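You operate a simulated robot arm through the tools that you are given. There is no shell and no other tool.

You are at the controls of a simulated robot arm. One attempt, no reset.

Task
Send the jar with the blue cap from the big table down lane B.
Fine: stand it on the belt before the lane gate, swing the gate to B, start, and stop once it rests at the end. Set down upright: what you pick out.

Only the result counts: the job must be done as asked and must still hold three seconds after the hand-in. Knocking over, shifting, dropping, spilling or breaking anything else fails it. A push-on lid holds only when it is set on centred and level and pressed home; a screw cap is set on level and turned clockwise until tight.

Robot
A 7-joint arm with a two-finger parallel gripper, fixed in place. Base frame: the origin is at the foot of the arm, x ahead of it, y to its left, z up; the work surface is at about z = 88.5. Lengths are in cm, angles in rad, forces in N, time in s.
With the tool pointing down near the work surface it reaches from about 10 to 64 cm from the base axis. Its first joint turns from -1.152 to 1.152 rad. Payload 1.57 kg.
The tool frame sits at the grasp point between the pads (the TCP): z along the fingers, y along the line on which they close. The tips reach 3 cm beyond it. Largest opening 8 cm; finger width 1.7, thickness 1.2; the body of the gripper, 4 by 8.2 cm, starts 8 cm behind the TCP.
Orientation is that of the tool frame in the base frame, as [roll, pitch, yaw] about the fixed x, y, z axes, in that order (R = Rz(yaw) Ry(pitch) Rx(roll)). With the fingers straight down and closing along the base's y, the tool's x points along the base's -x, its y along +y and its z along -z.

Tools
- The arm moves only by the tool arm_command. Its argument "targets" is a list of rows, each a list of 7 numbers: the shift along the tool's x, y, z in cm, then the turn, a rotation vector about the tool's x, y, z in rad, then the closure, from 0 (fully open) to 1 (shut). In form: [[dx, dy, dz, rx, ry, rz, gripper], ...]. A call has 1 to 20 rows; each row shifts and turns the commanded pose from where the row before left it, along the tool's axes as they then stand. Rows are played at 5 a second. More than 5 cm and 0.15 rad between two rows, or a gripper value outside its range, and nothing of the call is played. A pose out of reach is approached as far as the arm can. The call stops where the force on the tool passes 50 N (or 10 N more than at its start, if that is more) or the arm is blocked; 0.2 s more then pass. The fingers move at their own pace (about 7.2 cm/s each) and stop on an object; they squeeze with about 24 N. The grip force told is the motor's: it shows also when the fingers shut on nothing. Time passes only in rows, and 0.2 s behind the last, so rows that do not move let the fingers close. The reply holds the time, the measured pose of the TCP, the force on the tool along the base axes, the opening and the grip force, in the units named above and with some noise, with the torque about the TCP (base axes, N m) and any sound that the robot's microphone picked up.
- Cameras (640 x 400 px; columns grow to the right, rows downward): "scene" is fixed at [7.26, 45.7, 141.39]; the picture's right is [-0.51, -0.86, 0.00], its down [-0.57, 0.34, -0.74] and it looks along [0.64, -0.38, -0.67] (base axes); focal length 214 px, centre (320, 200). "wrist" rides on the gripper at [7.2, -0.7, -12.2] in the tool frame; the picture's right is [0.09, 1.00, 0.00], its down [-0.84, 0.08, -0.54] and it looks along [-0.54, 0.05, 0.84] (tool axes); focal length 238 px, centre (320, 200). There is no depth. A picture from a camera that has moved, and an enlarged one, comes with that camera's place and axes in the base frame and with its lens.
- capture(camera): a new picture of that camera. The clock stands still meanwhile.
- inspect(camera, box): a new picture of the part [left, top, right, bottom] of that camera's present view, enlarged. The clock stands still meanwhile.
- sign_off(): hands the job in; it is judged then, once.

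Places have to be worked out from the pictures, the camera data and where the tool is seen. Open the gripper and draw the arm clear of the work before you hand the job in, unless the task says otherwise.

The tools are called after "Call:" by a JSON object that holds its "name" and its "arguments". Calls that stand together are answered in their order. arm_command: Moves the arm, as the interface text tells. Its arguments: {"type":"object","properties":{"targets":{"type":"array"}},"required":["targets"]} The other tools are called the same way: capture (camera) takes a picture; inspect (camera, box) takes an enlarged picture of a part of a camera's view; sign_off () hands the job in.

At the start:

```text
time_s: 0.0
ee_pos: [35.38, 3.37, 121.12]
ee_rot: [3.141, 0.001, -3.141]
ft_force: [0.2, -0.5, -0.5]
torque: [0.0, 0.03, -0.01]
opening: 8.0
grasp_force: 0.0
```

scene: 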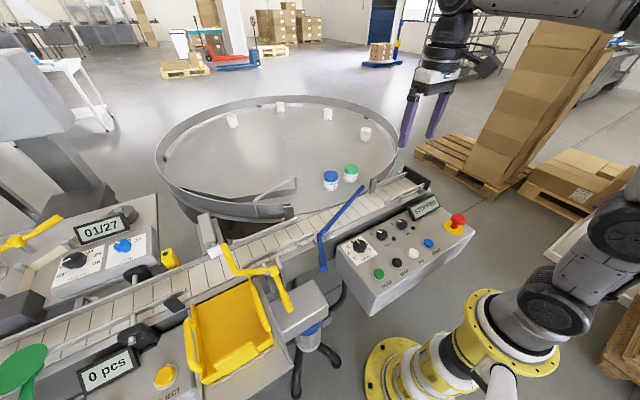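
wrist: 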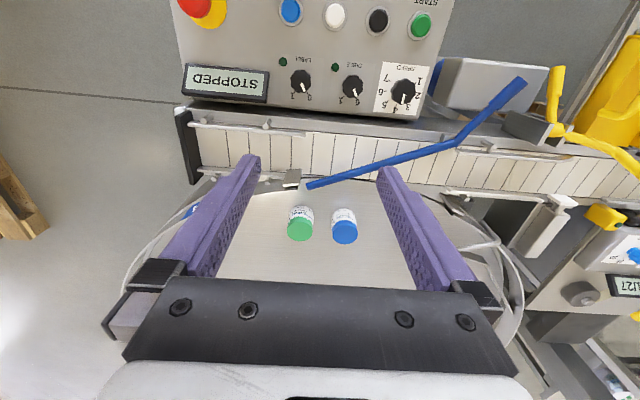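

I start by looking closely at the parts of the scene: the panel, the table, the belt and the gate.

Call:
{"name": "inspect", "arguments": {"camera": "scene", "box": [300, 150, 480, 290]}}

Call:
{"name": "inspect", "arguments": {"camera": "scene", "box": [0, 180, 320, 400]}}

Call:
{"name": "inspect", "arguments": {"camera": "wrist", "box": [160, 0, 480, 200]}}

Call:
{"name": "inspect", "arguments": {"camera": "wrist", "box": [400, 40, 640, 400]}}

Call:
{"name": "inspect", "arguments": {"camera": "scene", "box": [150, 80, 420, 250]}}

```text
2.86 times, centred on (390, 220) of scene
camera zoom: at [7.26, 45.7, 141.39], right [-0.51, -0.86, 0.0], down [-0.57, 0.34, -0.74], along [0.64, -0.38, -0.67], focal length 613 px, centre (120, 143)
```

zoom: 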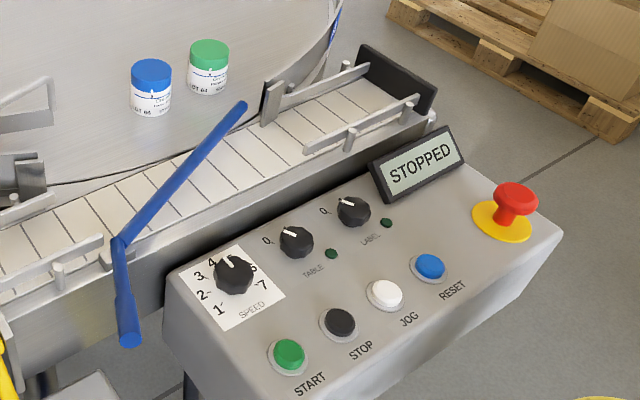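

```text
1.82 times, centred on (160, 290) of scene
camera zoom: at [7.26, 45.7, 141.39], right [-0.51, -0.86, 0.0], down [-0.57, 0.34, -0.74], along [0.64, -0.38, -0.67], focal length 390 px, centre (611, 36)
```

zoom: 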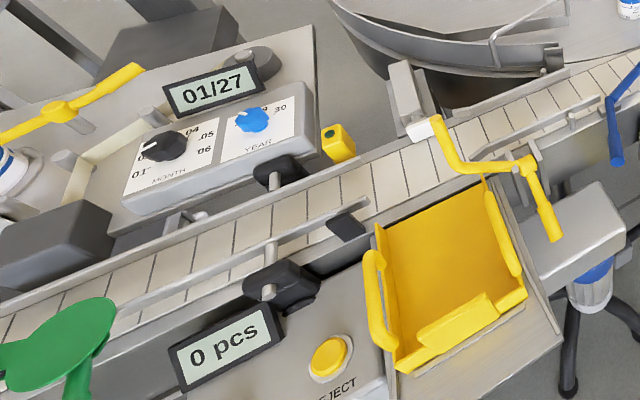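

```text
2.00 times, centred on (320, 100) of wrist
camera zoom: at [28.26, 2.59, 133.24], right [-0.09, 1.0, 0.0], down [0.84, 0.08, 0.54], along [0.54, 0.05, -0.84], focal length 477 px, centre (320, 400)
```

zoom: 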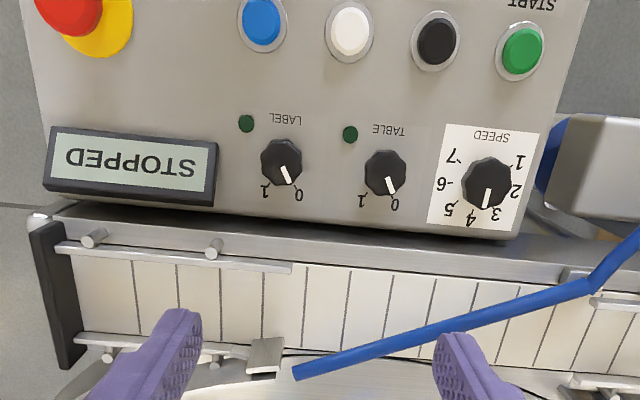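

```text
1.11 times, centred on (520, 220) of wrist
camera zoom: at [28.26, 2.59, 133.24], right [-0.09, 1.0, 0.0], down [0.84, 0.08, 0.54], along [0.54, 0.05, -0.84], focal length 265 px, centre (98, 178)
```

zoom: 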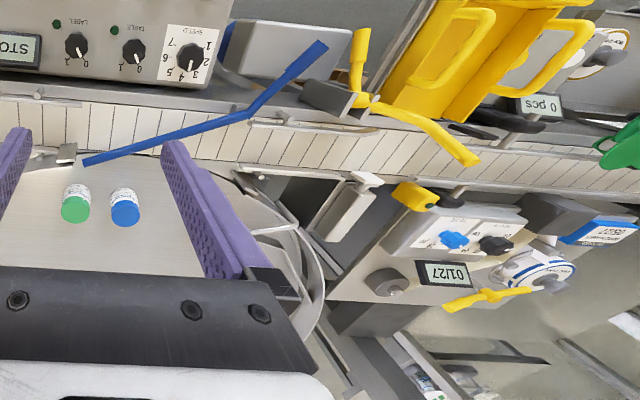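

```text
2.35 times, centred on (285, 165) of scene
camera zoom: at [7.26, 45.7, 141.39], right [-0.51, -0.86, 0.0], down [-0.57, 0.34, -0.74], along [0.64, -0.38, -0.67], focal length 505 px, centre (402, 282)
```

zoom: 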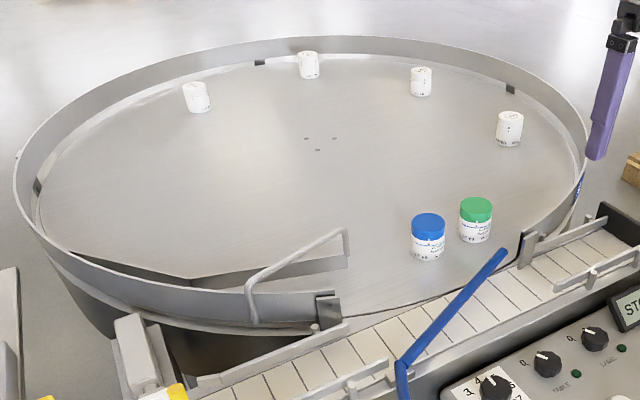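

The blue jar stands at about (59.5, 10.5) beside the belt, next to a green-capped one. I can't yet see the lane ends, so I swing the wrist left at this safe height to look downstream.

Call:
{"name": "arm_command", "arguments": {"targets": [[1, 3, -0.5, 0, 0, -0.1, 0], [1, 3, -0.5, 0, 0, -0.1, 0], [1, 3, -0.5, 0, 0, -0.1, 0], [1, 3, -0.5, 0, 0, -0.1, 0], [1, 3, -0.5, 0, 0, -0.1, 0], [1, 3, -0.5, 0, 0, -0.1, 0], [1, 3, -0.5, 0, 0, -0.1, 0], [0, 0, 0, 0, 0, -0.1, 0]]}}

Call:
{"name": "capture", "arguments": {"camera": "wrist"}}

Call:
{"name": "capture", "arguments": {"camera": "scene"}}

```text
time_s: 1.8
ee_pos: [22.61, 21.01, 124.62]
ee_rot: [-3.141, -0.001, -2.341]
ft_force: [0.3, -0.8, 0.5]
torque: [0.03, 0.0, -0.03]
opening: 7.99
grasp_force: 0.0
```

```text
taken
camera wrist: at [18.21, 15.32, 136.71], right [-0.78, 0.63, 0.0], down [0.53, 0.65, 0.54], along [0.34, 0.42, -0.84], focal length 238 px, centre (320, 200)
```

wrist: 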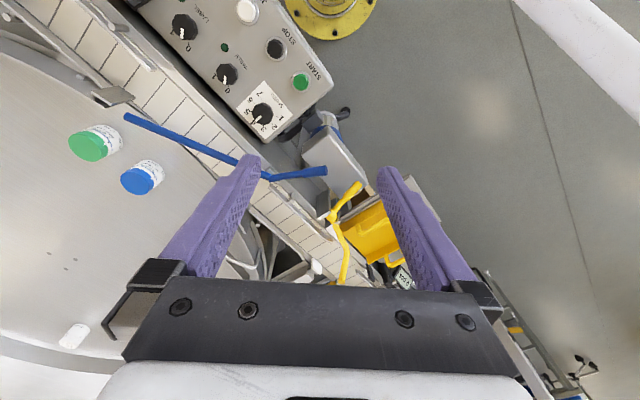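

```text
taken
```

scene: 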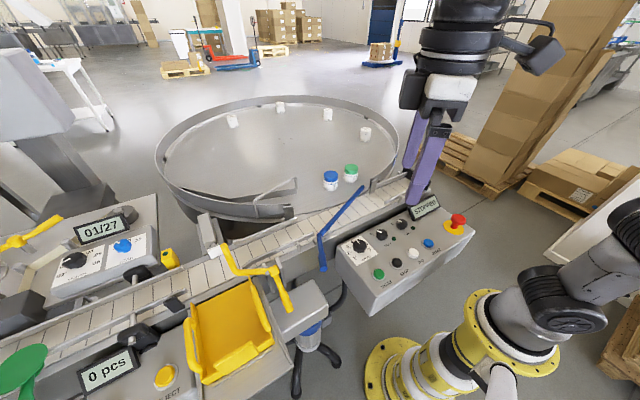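

The downstream part is hidden behind the gripper. I move further left, still high, to see the rest of the line.

Call:
{"name": "arm_command", "arguments": {"targets": [[0, 0, 0, 0, 0, -0.15, 0], [0, 0, 0, 0, 0, -0.15, 0], [-5, 0, 0, 0, 0, -0.15, 0], [-5, 0, 0, 0, 0, -0.15, 0], [-5, 0, 0, 0, 0, -0.15, 0], [-5, 0, 0, 0, 0, 0, 0], [0, 0, 0, 0, 0, 0, 0]]}}

Call:
{"name": "capture", "arguments": {"camera": "wrist"}}

Call:
{"name": "capture", "arguments": {"camera": "scene"}}

```text
time_s: 3.4
ee_pos: [27.12, 39.81, 124.05]
ee_rot: [3.14, 0.0, -1.591]
ft_force: [-0.1, 0.3, -0.9]
torque: [-0.01, 0.0, 0.0]
opening: 8.02
grasp_force: 0.1
out of reach, approached as far as the arm can: row 6
```

```text
taken
camera wrist: at [27.63, 32.49, 136.12], right [-1.0, -0.07, 0.0], down [-0.06, 0.84, 0.54], along [-0.04, 0.54, -0.84], focal length 238 px, centre (320, 200)
```

wrist: 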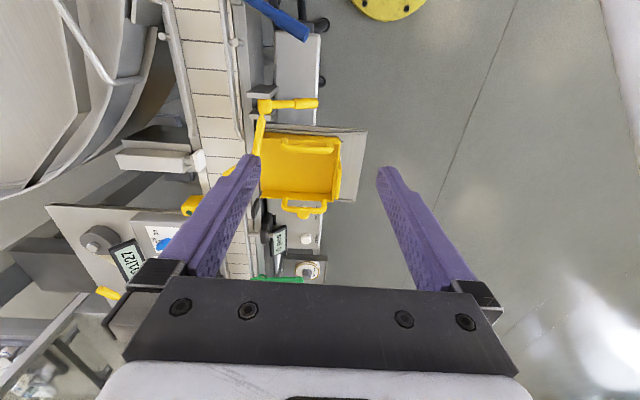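

```text
taken
```

scene: 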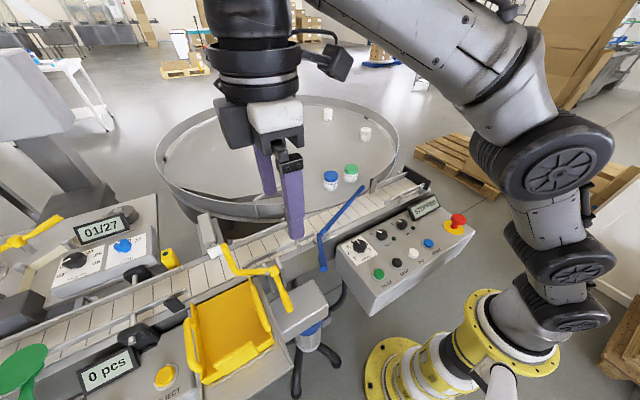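

I enlarge this view for the gates and labels.

Call:
{"name": "inspect", "arguments": {"camera": "wrist", "box": [160, 60, 360, 290]}}

Call:
{"name": "arm_command", "arguments": {"targets": [[0, 0, 0, 0, -0.15, 0, 0], [0, 0, 0, 0, -0.15, 0, 0], [0, 0, 0, 0, -0.15, 0, 0], [0, 0, 0, 0, -0.15, 0, 0]]}}

Call:
{"name": "capture", "arguments": {"camera": "wrist"}}

Call:
{"name": "inspect", "arguments": {"camera": "wrist", "box": [120, 60, 400, 290]}}

```text
1.74 times, centred on (260, 175) of wrist
camera zoom: at [27.63, 32.49, 136.12], right [-1.0, -0.07, 0.0], down [-0.06, 0.84, 0.54], along [-0.04, 0.54, -0.84], focal length 414 px, centre (424, 244)
```

zoom: 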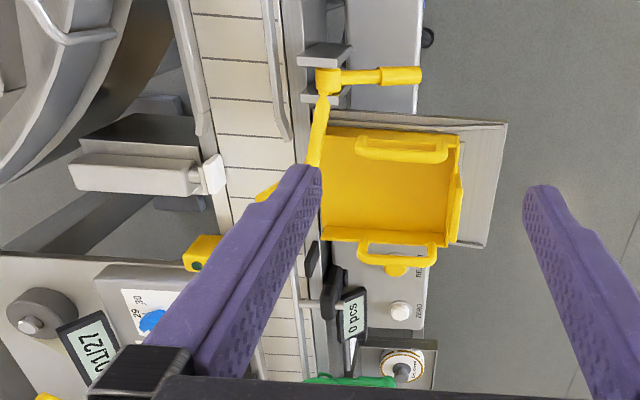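

```text
time_s: 4.4
ee_pos: [27.18, 39.72, 123.96]
ee_rot: [3.14, 0.601, -1.593]
ft_force: [-0.3, -0.1, -0.4]
torque: [-0.01, 0.02, -0.01]
opening: 8.0
grasp_force: 0.1
```

```text
taken
camera wrist: at [27.66, 26.81, 129.86], right [-1.0, -0.05, -0.05], down [-0.07, 0.39, 0.92], along [-0.03, 0.92, -0.39], focal length 238 px, centre (320, 200)
```

wrist: 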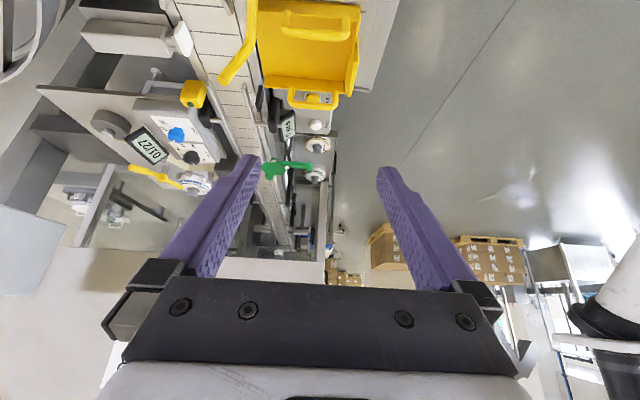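

```text
1.74 times, centred on (260, 175) of wrist
camera zoom: at [27.66, 26.81, 129.86], right [-1.0, -0.05, -0.05], down [-0.07, 0.39, 0.92], along [-0.03, 0.92, -0.39], focal length 414 px, centre (424, 244)
```

zoom: 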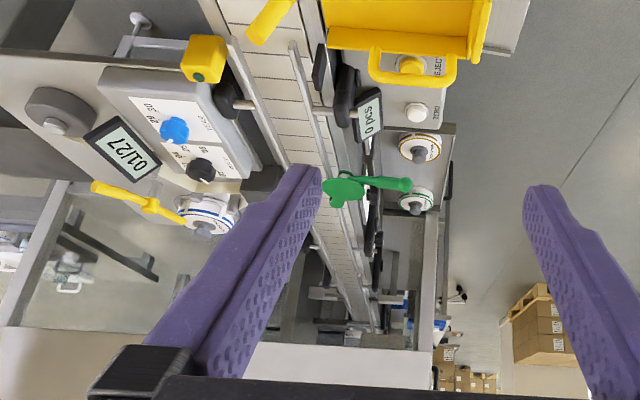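

A green gate further downstream appears to be another gate; I shift toward the belt line so I can look between the fingers along the belt.

Call:
{"name": "arm_command", "arguments": {"targets": [[0, -4, 0, 0, 0, 0, 0], [0, -4, 0, 0, 0, 0, 0], [0, -3, 0, 0, 0, 0, 0], [0, 0, 0, 0, 0, 0, 0]]}}

Call:
{"name": "capture", "arguments": {"camera": "wrist"}}

Call:
{"name": "inspect", "arguments": {"camera": "wrist", "box": [200, 80, 440, 290]}}

```text
time_s: 5.4
ee_pos: [38.53, 39.69, 123.97]
ee_rot: [-3.141, 0.601, -1.591]
ft_force: [1.0, 0.2, 0.3]
torque: [0.0, 0.01, -0.01]
opening: 8.01
grasp_force: 0.1
```

```text
taken
camera wrist: at [38.8, 26.73, 129.98], right [-1.0, -0.06, -0.05], down [-0.07, 0.39, 0.92], along [-0.03, 0.92, -0.39], focal length 238 px, centre (320, 200)
```

wrist: 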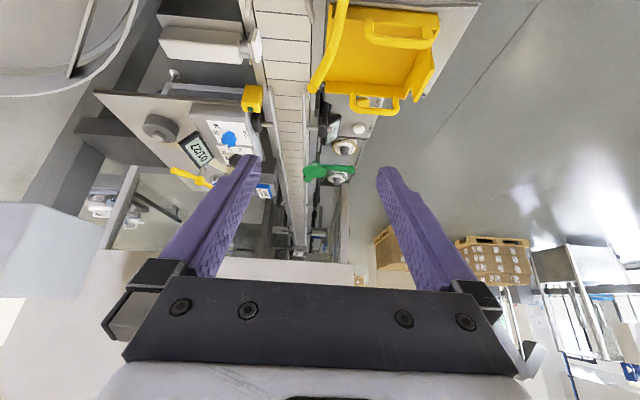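

```text
1.90 times, centred on (320, 185) of wrist
camera zoom: at [38.8, 26.73, 129.98], right [-1.0, -0.06, -0.05], down [-0.07, 0.39, 0.92], along [-0.03, 0.92, -0.39], focal length 454 px, centre (320, 229)
```

zoom: 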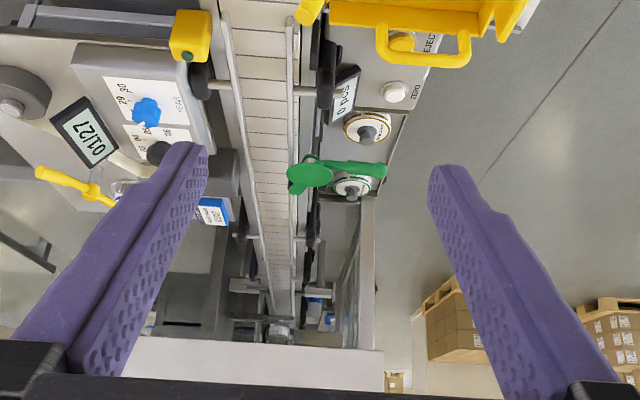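

The green gate is far out of reach, so the lane gate should be one of the reachable ones. I search for lane labels by zooming into the scene view around the gates.

Call:
{"name": "inspect", "arguments": {"camera": "scene", "box": [190, 180, 310, 260]}}

Call:
{"name": "inspect", "arguments": {"camera": "scene", "box": [280, 170, 400, 280]}}

Call:
{"name": "inspect", "arguments": {"camera": "scene", "box": [170, 260, 350, 400]}}

Call:
{"name": "inspect", "arguments": {"camera": "scene", "box": [0, 190, 200, 320]}}

Call:
{"name": "inspect", "arguments": {"camera": "wrist", "box": [260, 180, 360, 285]}}

Call:
{"name": "inspect", "arguments": {"camera": "wrist", "box": [230, 0, 450, 130]}}

```text
5.00 times, centred on (250, 220) of scene
camera zoom: at [7.27, 45.7, 141.39], right [-0.51, -0.86, 0.0], down [-0.57, 0.34, -0.74], along [0.64, -0.38, -0.67], focal length 1072 px, centre (670, 100)
```

zoom: 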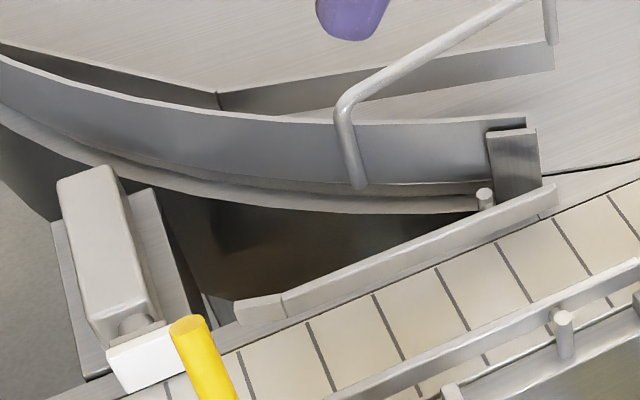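

```text
3.64 times, centred on (340, 225) of scene
camera zoom: at [7.27, 45.7, 141.39], right [-0.51, -0.86, 0.0], down [-0.57, 0.34, -0.74], along [0.64, -0.38, -0.67], focal length 780 px, centre (247, 109)
```

zoom: 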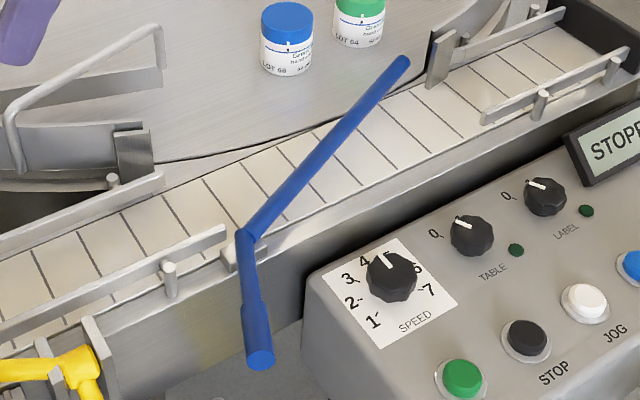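

```text
2.86 times, centred on (260, 330) of scene
camera zoom: at [7.27, 45.7, 141.39], right [-0.51, -0.86, 0.0], down [-0.57, 0.34, -0.74], along [0.64, -0.38, -0.67], focal length 613 px, centre (491, -171)
```

zoom: 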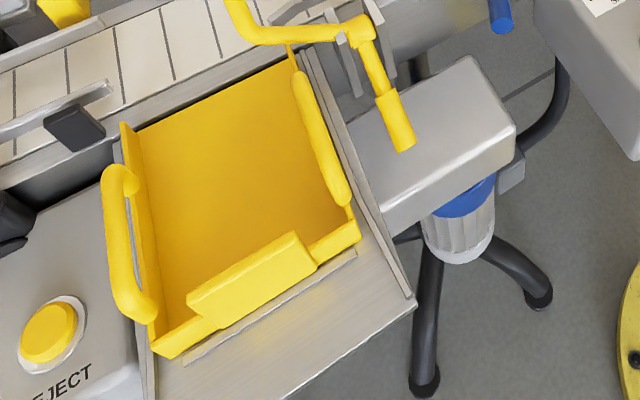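

```text
3.08 times, centred on (100, 255) of scene
camera zoom: at [7.27, 45.7, 141.39], right [-0.51, -0.86, 0.0], down [-0.57, 0.34, -0.74], along [0.64, -0.38, -0.67], focal length 660 px, centre (997, 31)
```

zoom: 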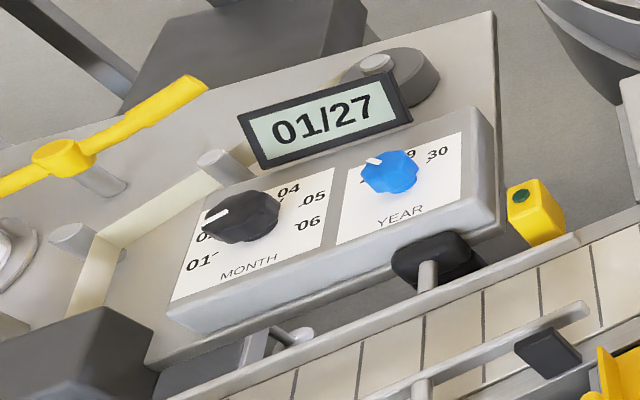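

```text
3.81 times, centred on (310, 232) of wrist
camera zoom: at [38.8, 26.73, 129.98], right [-1.0, -0.06, -0.05], down [-0.07, 0.39, 0.92], along [-0.03, 0.92, -0.39], focal length 908 px, centre (358, 76)
```

zoom: 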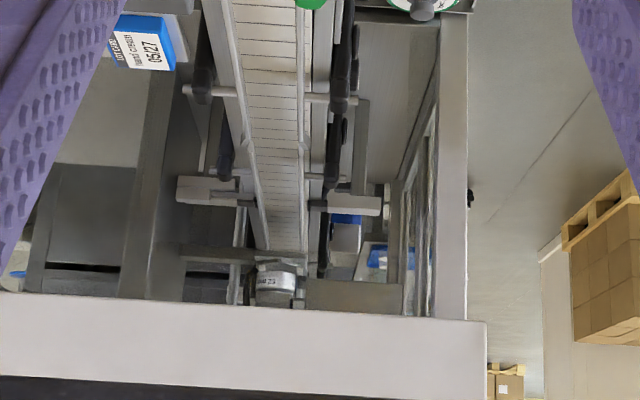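

```text
2.91 times, centred on (340, 65) of wrist
camera zoom: at [38.8, 26.73, 129.98], right [-1.0, -0.06, -0.05], down [-0.07, 0.39, 0.92], along [-0.03, 0.92, -0.39], focal length 693 px, centre (262, 593)
```

zoom: 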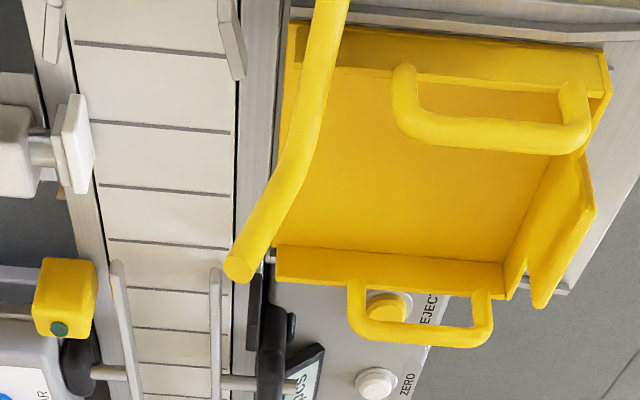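

No lane lettering seen yet. I zoom in on the green gate area and the stations beside it.

Call:
{"name": "inspect", "arguments": {"camera": "wrist", "box": [285, 130, 365, 190]}}

Call:
{"name": "inspect", "arguments": {"camera": "scene", "box": [0, 320, 200, 400]}}

Call:
{"name": "inspect", "arguments": {"camera": "wrist", "box": [150, 130, 290, 230]}}

Call:
{"name": "inspect", "arguments": {"camera": "scene", "box": [0, 130, 100, 260]}}

Call:
{"name": "inspect", "arguments": {"camera": "scene", "box": [540, 150, 640, 400]}}

```text
6.67 times, centred on (325, 160) of wrist
camera zoom: at [38.8, 26.73, 129.98], right [-1.0, -0.06, -0.05], down [-0.07, 0.39, 0.92], along [-0.03, 0.92, -0.39], focal length 1589 px, centre (287, 467)
```

zoom: 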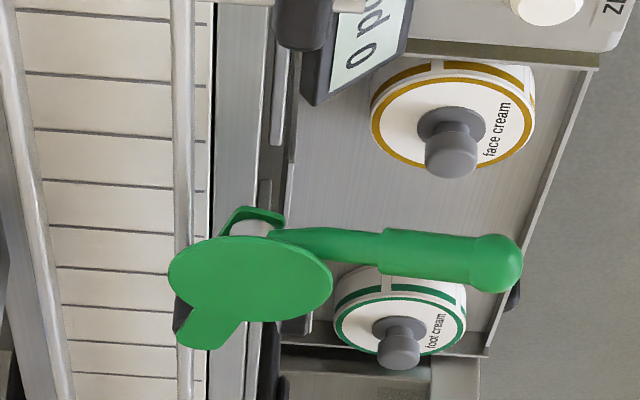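

```text
3.20 times, centred on (100, 360) of scene
camera zoom: at [7.27, 45.7, 141.39], right [-0.51, -0.86, 0.0], down [-0.57, 0.34, -0.74], along [0.64, -0.38, -0.67], focal length 686 px, centre (1024, -312)
```

zoom: 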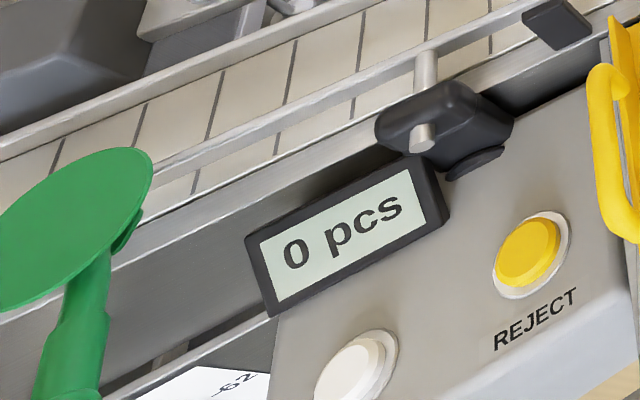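

```text
4.00 times, centred on (220, 180) of wrist
camera zoom: at [38.8, 26.73, 129.98], right [-1.0, -0.06, -0.05], down [-0.07, 0.39, 0.92], along [-0.03, 0.92, -0.39], focal length 953 px, centre (720, 280)
```

zoom: 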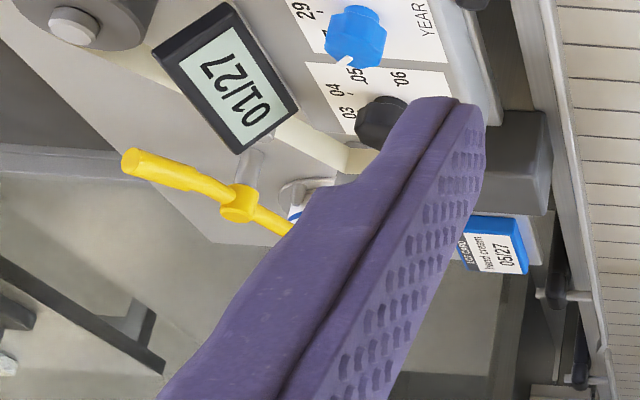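

```text
3.08 times, centred on (50, 195) of scene
camera zoom: at [7.27, 45.7, 141.39], right [-0.51, -0.86, 0.0], down [-0.57, 0.34, -0.74], along [0.64, -0.38, -0.67], focal length 660 px, centre (1151, 215)
```

zoom: 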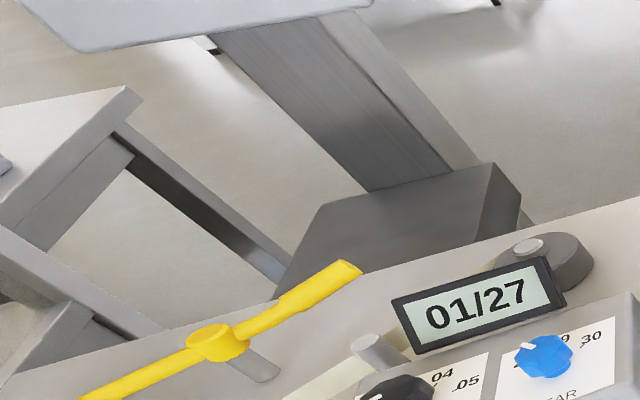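

```text
1.60 times, centred on (590, 275) of scene
camera zoom: at [7.27, 45.7, 141.39], right [-0.51, -0.86, 0.0], down [-0.57, 0.34, -0.74], along [0.64, -0.38, -0.67], focal length 343 px, centre (-112, 80)
```

zoom: 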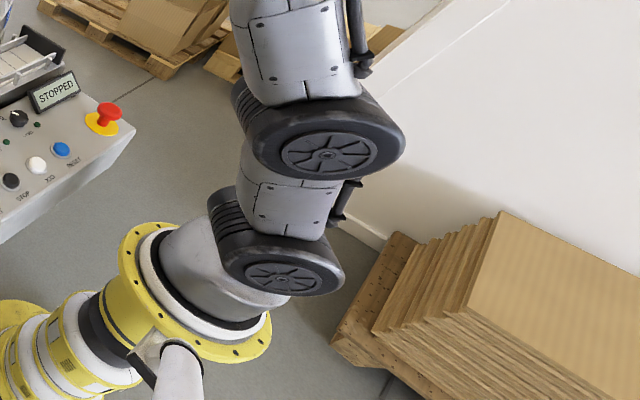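

I zoom further on the far end of the belt, where lane ends might be.

Call:
{"name": "inspect", "arguments": {"camera": "wrist", "box": [280, 215, 350, 262]}}

Call:
{"name": "inspect", "arguments": {"camera": "wrist", "box": [285, 170, 355, 220]}}

Call:
{"name": "inspect", "arguments": {"camera": "wrist", "box": [240, 60, 320, 150]}}

Call:
{"name": "inspect", "arguments": {"camera": "scene", "box": [360, 150, 440, 210]}}

Call:
{"name": "inspect", "arguments": {"camera": "scene", "box": [335, 195, 475, 300]}}

```text
8.51 times, centred on (315, 238) of wrist
camera zoom: at [38.8, 26.73, 129.98], right [-1.0, -0.06, -0.05], down [-0.07, 0.39, 0.92], along [-0.03, 0.92, -0.39], focal length 2028 px, centre (363, -128)
```

zoom: 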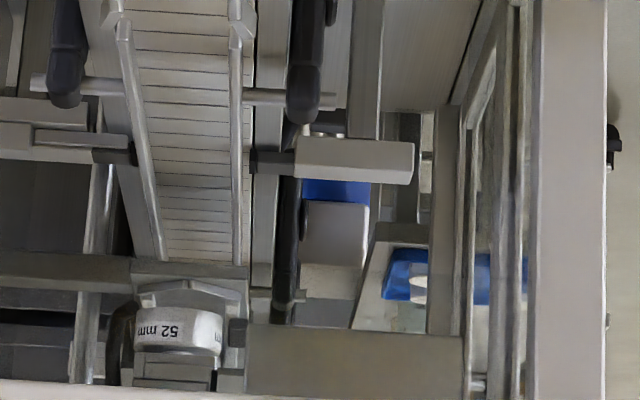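

```text
8.00 times, centred on (320, 195) of wrist
camera zoom: at [38.8, 26.73, 129.98], right [-1.0, -0.06, -0.05], down [-0.07, 0.39, 0.92], along [-0.03, 0.92, -0.39], focal length 1907 px, centre (320, 240)
```

zoom: 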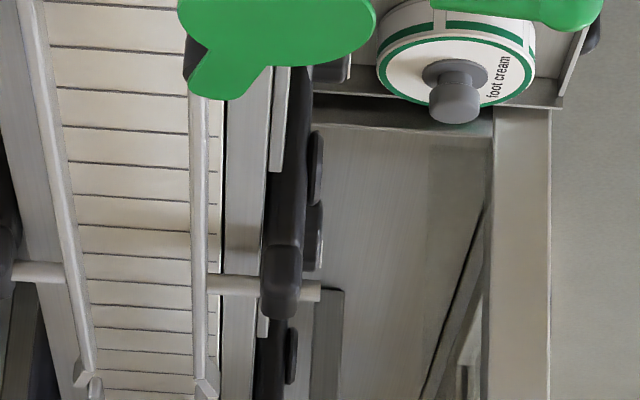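

```text
4.44 times, centred on (280, 105) of wrist
camera zoom: at [38.8, 26.73, 129.98], right [-1.0, -0.06, -0.05], down [-0.07, 0.39, 0.92], along [-0.03, 0.92, -0.39], focal length 1059 px, centre (498, 622)
```

zoom: 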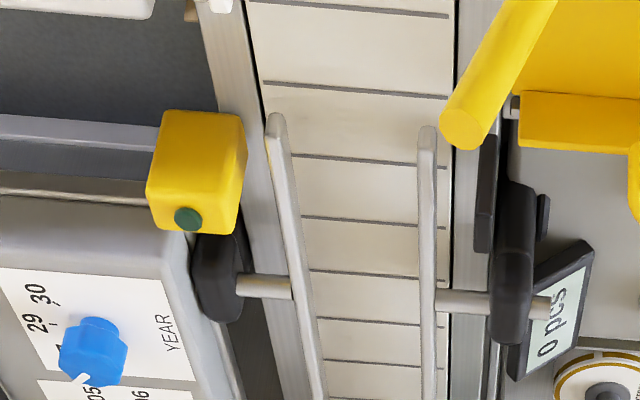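

```text
6.67 times, centred on (400, 180) of scene
camera zoom: at [7.27, 45.7, 141.39], right [-0.51, -0.86, 0.0], down [-0.57, 0.34, -0.74], along [0.64, -0.38, -0.67], focal length 1430 px, centre (-213, 333)
```

zoom: 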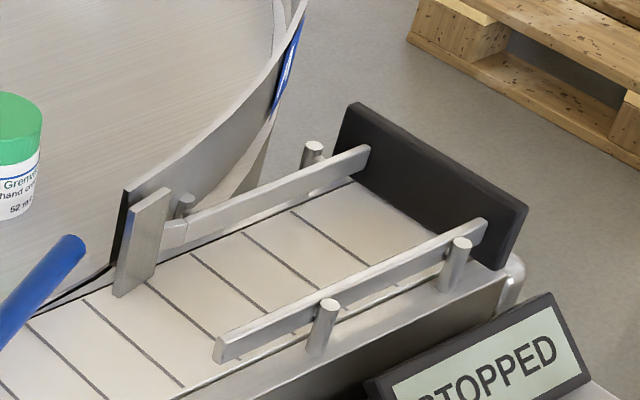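

```text
3.81 times, centred on (405, 248) of scene
camera zoom: at [7.27, 45.7, 141.39], right [-0.51, -0.86, 0.0], down [-0.57, 0.34, -0.74], along [0.64, -0.38, -0.67], focal length 817 px, centre (-4, 19)
```

zoom: 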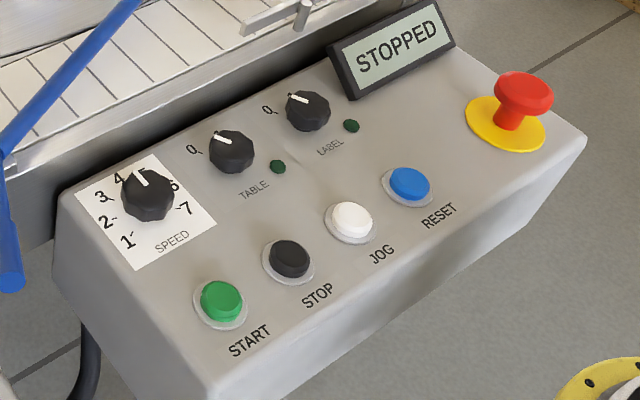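

The geometry now makes sense: both diverters only work for flow toward −y, and the belt's right end has railed sides and a black end wall, so the blue gate chooses between the table and that dead-end lane. I look at the blue gate's pivot from close up to find A/B marks.

Call:
{"name": "arm_command", "arguments": {"targets": [[0, 0, 0, 0, 0.15, 0, 0], [0, 0, 0, 0, 0.15, 0, 0], [0, 0, 0, 0, 0.15, 0, 0], [0, 0, 0, 0, 0.15, 0, 0], [3, 2.5, 1.5, 0, 0, 0, 0], [3, 2.5, 1.5, 0, 0, 0, 0], [3, 2.5, 1.5, 0, 0, 0, 0], [3, 2.5, 1.5, 0, 0, 0, 0], [2, 1.5, 1, 0, 0, 0.15, 0], [0, 0, 1, 0, 0, 0.15, 0], [0, 0, 0, 0, 0, 0.15, 0], [0, 0, 0, 0, 0, 0.15, 0], [0, 0, 0, 0, 0, 0.15, 0], [0, 0, 0, 0, 0, 0.15, 0], [0, 0, 0, 0, 0, 0.15, 0], [0, 0, 0, 0, 0, 0.15, 0], [0, 0, 0, 0, 0, 0.15, 0], [0, 0, 0, 0, 0, 0.15, 0]]}}

Call:
{"name": "capture", "arguments": {"camera": "wrist"}}

Call:
{"name": "inspect", "arguments": {"camera": "wrist", "box": [240, 60, 400, 280]}}

```text
time_s: 9.2
ee_pos: [23.99, 23.18, 113.12]
ee_rot: [3.141, 0.0, -3.093]
ft_force: [0.3, -0.3, 0.8]
torque: [-0.01, -0.02, -0.03]
opening: 8.0
grasp_force: 0.0
out of reach, approached as far as the arm can: row 3, 4
```

```text
taken
camera wrist: at [16.84, 22.1, 125.17], right [-0.14, 0.99, 0.0], down [0.83, 0.12, 0.54], along [0.54, 0.08, -0.84], focal length 238 px, centre (320, 200)
```

wrist: 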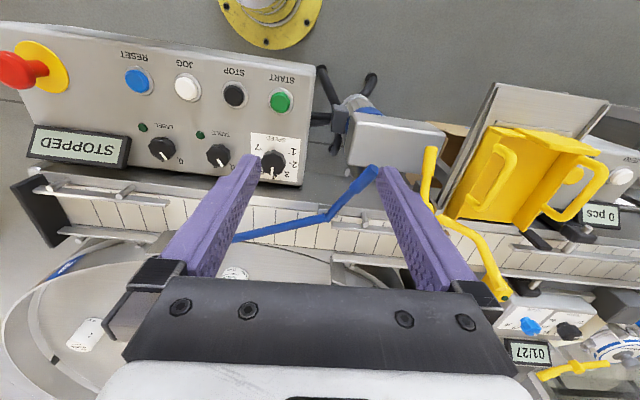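

```text
1.82 times, centred on (320, 170) of wrist
camera zoom: at [16.84, 22.1, 125.17], right [-0.14, 0.99, 0.0], down [0.83, 0.12, 0.54], along [0.54, 0.08, -0.84], focal length 433 px, centre (320, 254)
```

zoom: 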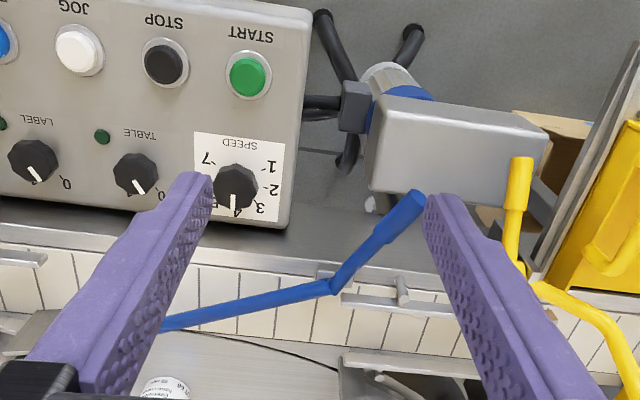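

I check the pivot and both possible lanes at high zoom for letters.

Call:
{"name": "inspect", "arguments": {"camera": "wrist", "box": [280, 160, 390, 260]}}

Call:
{"name": "inspect", "arguments": {"camera": "wrist", "box": [0, 150, 180, 290]}}

Call:
{"name": "inspect", "arguments": {"camera": "wrist", "box": [400, 140, 600, 310]}}

Call:
{"name": "inspect", "arguments": {"camera": "scene", "box": [300, 210, 350, 280]}}

Call:
{"name": "inspect", "arguments": {"camera": "scene", "box": [290, 155, 380, 215]}}

```text
4.00 times, centred on (335, 210) of wrist
camera zoom: at [16.84, 22.1, 125.17], right [-0.14, 0.99, 0.0], down [0.83, 0.12, 0.54], along [0.54, 0.08, -0.84], focal length 953 px, centre (260, 160)
```

zoom: 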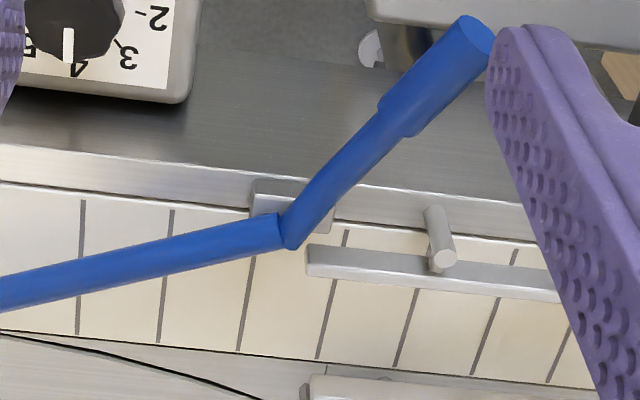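

```text
2.86 times, centred on (90, 220) of wrist
camera zoom: at [16.84, 22.1, 125.17], right [-0.14, 0.99, 0.0], down [0.83, 0.12, 0.54], along [0.54, 0.08, -0.84], focal length 681 px, centre (977, 143)
```

zoom: 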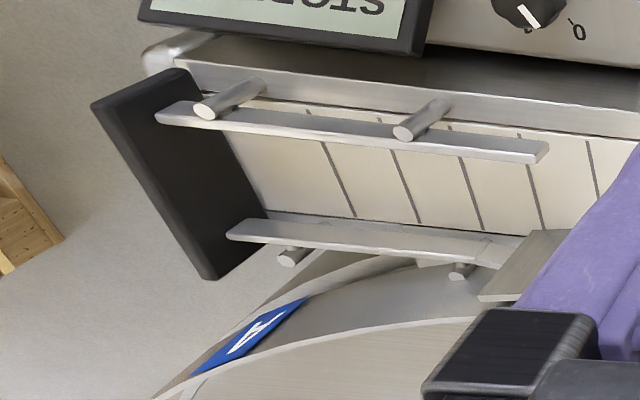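

```text
2.35 times, centred on (500, 225) of wrist
camera zoom: at [16.84, 22.1, 125.17], right [-0.14, 0.99, 0.0], down [0.83, 0.12, 0.54], along [0.54, 0.08, -0.84], focal length 561 px, centre (-104, 141)
```

zoom: 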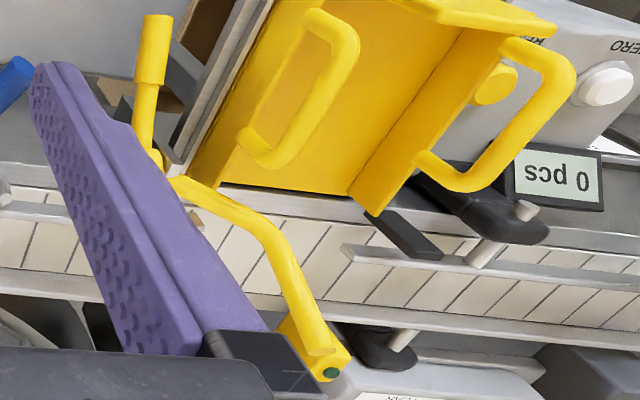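

```text
5.71 times, centred on (325, 245) of scene
camera zoom: at [7.26, 45.7, 141.39], right [-0.51, -0.86, 0.0], down [-0.57, 0.34, -0.74], along [0.64, -0.38, -0.67], focal length 1226 px, centre (291, -57)
```

zoom: 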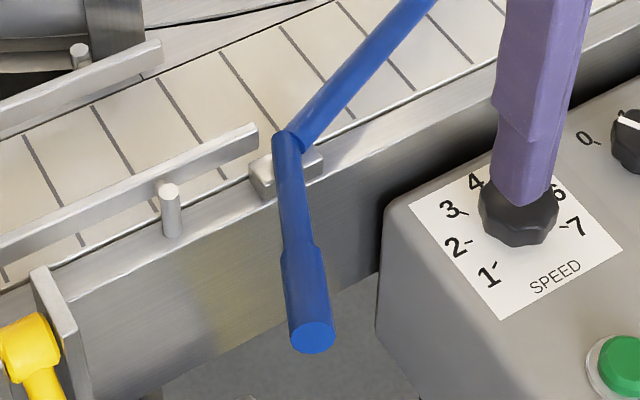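

```text
6.67 times, centred on (335, 185) of scene
camera zoom: at [7.26, 45.7, 141.39], right [-0.51, -0.86, 0.0], down [-0.57, 0.34, -0.74], along [0.64, -0.38, -0.67], focal length 1430 px, centre (220, 300)
```

zoom: 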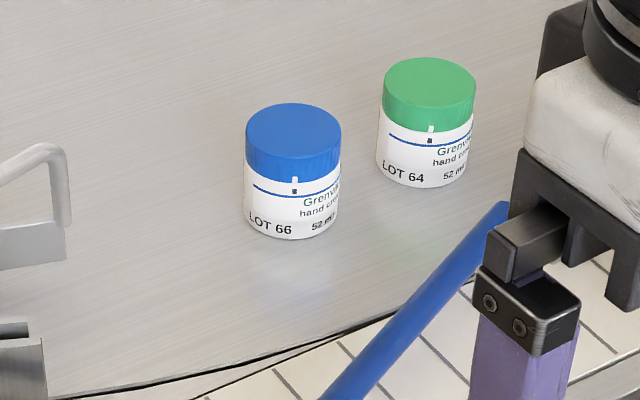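

There's a blue plate with a white letter on the outside of the table rim; I zoom in on it.

Call:
{"name": "inspect", "arguments": {"camera": "wrist", "box": [40, 240, 100, 290]}}

Call:
{"name": "inspect", "arguments": {"camera": "scene", "box": [375, 145, 415, 190]}}

```text
8.00 times, centred on (70, 265) of wrist
camera zoom: at [16.84, 22.1, 125.17], right [-0.14, 0.99, 0.0], down [0.83, 0.12, 0.54], along [0.54, 0.08, -0.84], focal length 1907 px, centre (2320, -320)
```

zoom: 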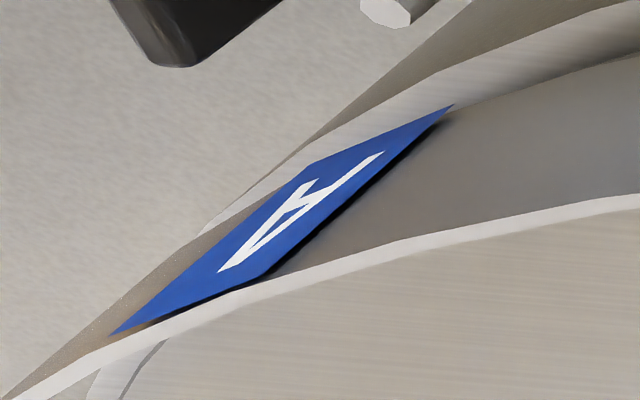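

```text
8.89 times, centred on (395, 168) of scene
camera zoom: at [7.26, 45.7, 141.39], right [-0.51, -0.86, 0.0], down [-0.57, 0.34, -0.74], along [0.64, -0.38, -0.67], focal length 1906 px, centre (-347, 489)
```

zoom: 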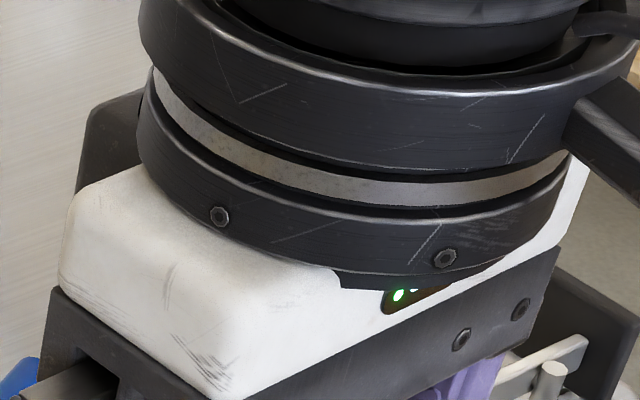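

The plate reads "A" and belongs to the table, so lane B is the straight run to the black end wall. The blue handle lies from pivot ≈(39.7, 26.6, 95) to its end ≈(29.8, 31.4, 96), so to clear the belt I push it toward +y. First I shut the fingers and come down on its −y side.

Call:
{"name": "arm_command", "arguments": {"targets": [[-2.5, 1.2, 0, 0, 0, 0.048, 1], [-2.5, 1.2, 0, 0, 0, 0, 1], [-2.5, 1.2, 0, 0, 0, 0, 1], [0, 0, 4, 0, 0, 0, 1], [0, 0, 3, 0, 0, 0, 1], [0, 0, 0, 0, 0, 0, 1]]}}

Call:
{"name": "capture", "arguments": {"camera": "wrist"}}

Call:
{"name": "capture", "arguments": {"camera": "scene"}}

```text
time_s: 10.6
ee_pos: [31.34, 27.0, 105.94]
ee_rot: [-3.141, 0.0, -3.139]
ft_force: [0.8, 1.1, 0.8]
torque: [-0.01, 0.01, -0.03]
opening: 0.0
grasp_force: 20.7
```

```text
taken
camera wrist: at [24.24, 26.24, 117.98], right [-0.09, 1.0, 0.0], down [0.84, 0.08, 0.54], along [0.54, 0.05, -0.84], focal length 238 px, centre (320, 200)
```

wrist: 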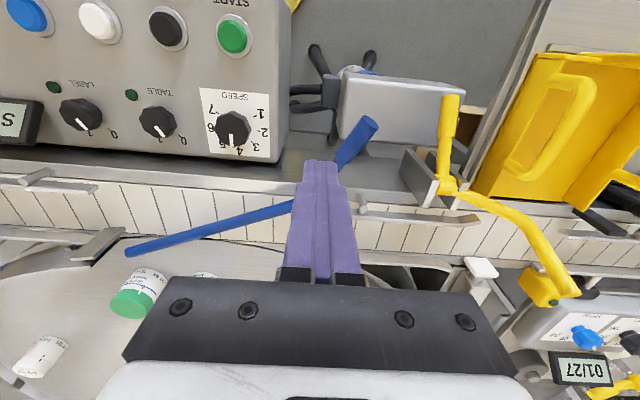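

```text
taken
```

scene: 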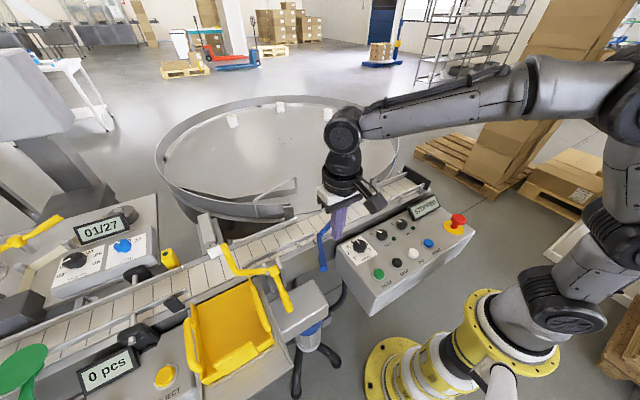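

The handle end confirms at (29.6, 31.1); the closed fingers at (31.3, 27.0) are clear of it. I lower to z≈97.

Call:
{"name": "arm_command", "arguments": {"targets": [[0, -0.2, 3, 0, 0, 0, 1], [0, 0, 3, 0, 0, 0, 1], [0, 0, 2.8, 0, 0, 0, 1], [0, 0, 0, 0, 0, 0, 1]]}}

Call:
{"name": "inspect", "arguments": {"camera": "wrist", "box": [220, 60, 440, 260]}}

Call:
{"name": "inspect", "arguments": {"camera": "scene", "box": [270, 190, 390, 300]}}

```text
time_s: 11.6
ee_pos: [31.23, 26.6, 97.12]
ee_rot: [3.14, -0.001, -3.14]
ft_force: [-0.7, 0.0, 0.9]
torque: [0.02, -0.01, 0.0]
opening: 0.0
grasp_force: 21.3
```

```text
2.00 times, centred on (330, 160) of wrist
camera zoom: at [24.1, 25.98, 109.18], right [-0.09, 1.0, 0.0], down [0.84, 0.08, 0.54], along [0.54, 0.05, -0.84], focal length 477 px, centre (300, 280)
```

zoom: 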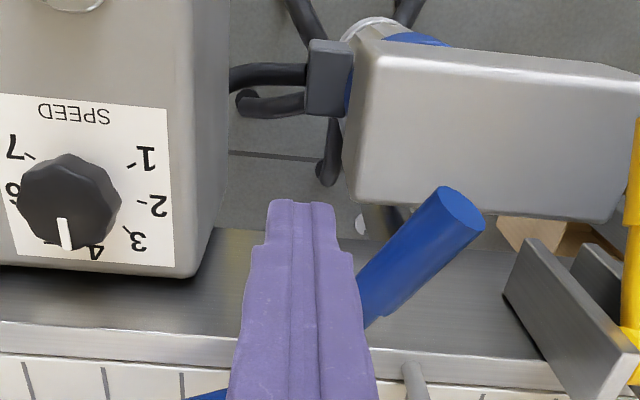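

```text
3.64 times, centred on (330, 245) of scene
camera zoom: at [7.26, 45.7, 141.39], right [-0.51, -0.86, 0.0], down [-0.57, 0.34, -0.74], along [0.64, -0.38, -0.67], focal length 780 px, centre (284, 36)
```

zoom: 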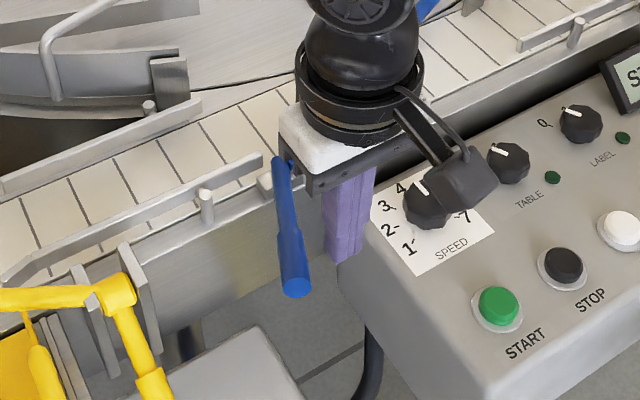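

The fingers stand beside the handle at its height. I push in small steps toward +y (and slightly +x), about 23° of swing.

Call:
{"name": "arm_command", "arguments": {"targets": [[0, 0.6, 0, 0, 0, 0, 1], [0, 0.6, 0, 0, 0, 0, 1], [-0.2, 0.5, 0, 0, 0, 0, 1], [-0.2, 0.5, 0, 0, 0, 0, 1], [-0.3, 0.5, 0, 0, 0, 0, 1], [-0.3, 0.4, 0, 0, 0, 0, 1], [-0.3, 0.4, 0, 0, 0, 0, 1], [0, 0, 0, 0, 0, 0, 1]]}}

Call:
{"name": "capture", "arguments": {"camera": "wrist"}}

Call:
{"name": "capture", "arguments": {"camera": "scene"}}

```text
time_s: 13.4
ee_pos: [32.73, 30.27, 97.22]
ee_rot: [3.142, 0.003, -3.141]
ft_force: [-0.2, -0.1, -0.2]
torque: [-0.01, 0.01, -0.01]
opening: 0.03
grasp_force: 21.3
```

```text
taken
camera wrist: at [25.57, 29.43, 109.29], right [-0.09, 1.0, 0.0], down [0.84, 0.08, 0.54], along [0.54, 0.05, -0.84], focal length 238 px, centre (320, 200)
```

wrist: 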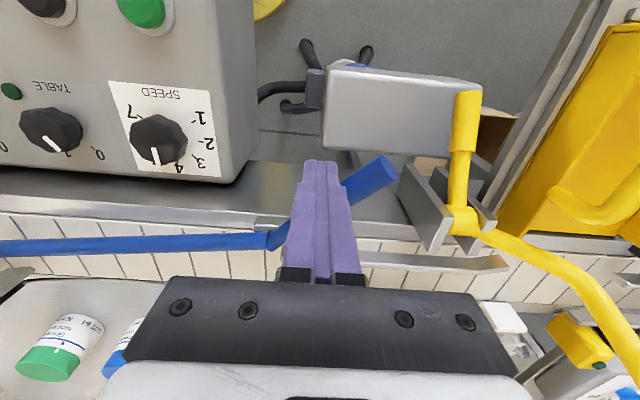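

```text
taken
```

scene: 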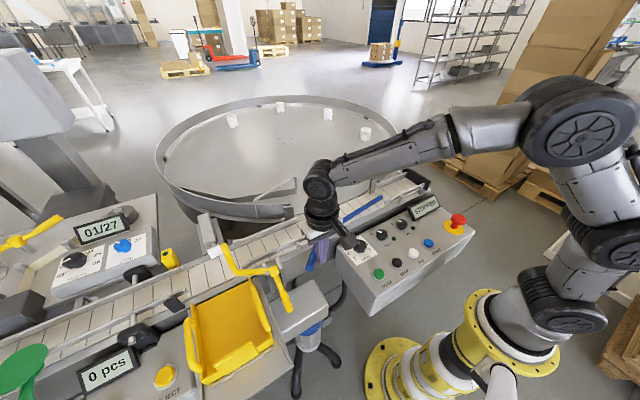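

The blade has swung toward the near side. I zoom in to see how far it has come.

Call:
{"name": "inspect", "arguments": {"camera": "scene", "box": [300, 160, 440, 270]}}

Call:
{"name": "inspect", "arguments": {"camera": "wrist", "box": [0, 180, 420, 300]}}

```text
3.64 times, centred on (370, 215) of scene
camera zoom: at [7.26, 45.7, 141.39], right [-0.51, -0.86, 0.0], down [-0.57, 0.34, -0.74], along [0.64, -0.38, -0.67], focal length 780 px, centre (138, 146)
```

zoom: 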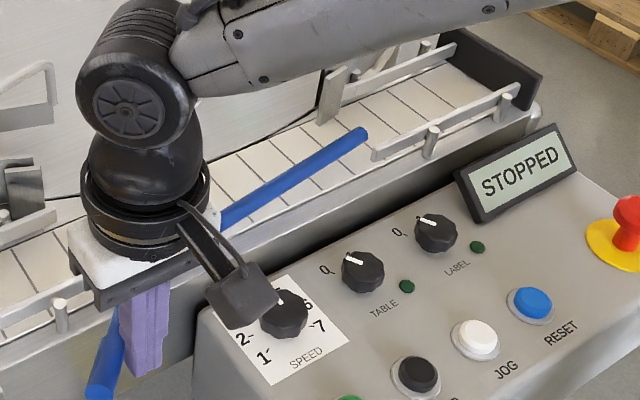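

```text
1.52 times, centred on (210, 240) of wrist
camera zoom: at [25.57, 29.43, 109.29], right [-0.09, 1.0, 0.0], down [0.84, 0.08, 0.54], along [0.54, 0.05, -0.84], focal length 363 px, centre (488, 139)
```

zoom: 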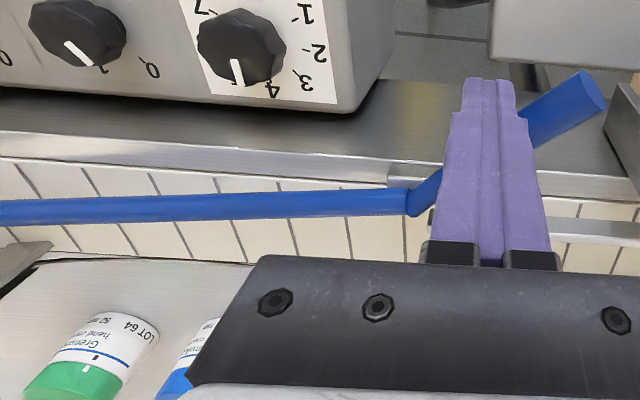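

The blade tip is now at about (42.8, 1.1); lane B's near rail is at x≈40.5–41, so it needs some 5° more. I push on gently.

Call:
{"name": "arm_command", "arguments": {"targets": [[-0.15, 0.3, 0, 0, 0, 0, 1], [-0.15, 0.3, 0, 0, 0, 0, 1], [-0.1, 0.2, 0, 0, 0, 0, 1], [0, 0, 0, 0, 0, 0, 1]]}}

Call:
{"name": "inspect", "arguments": {"camera": "scene", "box": [300, 160, 440, 270]}}

Call:
{"name": "inspect", "arguments": {"camera": "wrist", "box": [0, 180, 420, 300]}}

```text
time_s: 14.4
ee_pos: [33.09, 30.96, 97.26]
ee_rot: [3.141, 0.001, -3.139]
ft_force: [0.1, -0.1, -0.3]
torque: [0.02, 0.03, -0.02]
opening: 0.0
grasp_force: 21.5
```

```text
3.64 times, centred on (370, 215) of scene
camera zoom: at [7.26, 45.7, 141.39], right [-0.51, -0.86, 0.0], down [-0.57, 0.34, -0.74], along [0.64, -0.38, -0.67], focal length 780 px, centre (138, 146)
```

zoom: 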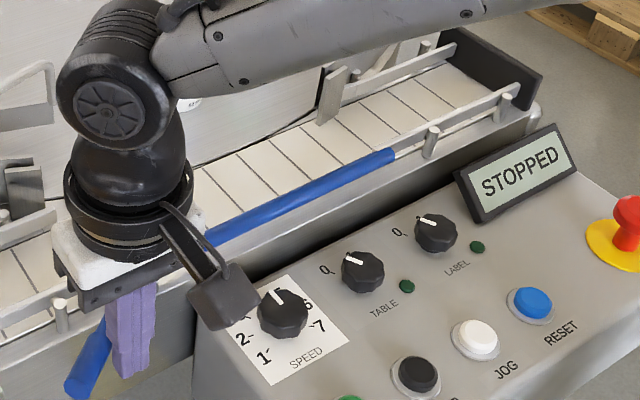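

```text
1.52 times, centred on (210, 240) of wrist
camera zoom: at [25.94, 30.23, 109.3], right [-0.09, 1.0, 0.0], down [0.84, 0.08, 0.54], along [0.54, 0.05, -0.84], focal length 363 px, centre (488, 139)
```

zoom: 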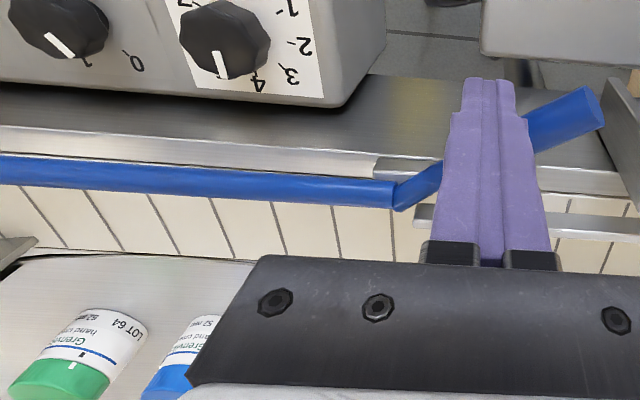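

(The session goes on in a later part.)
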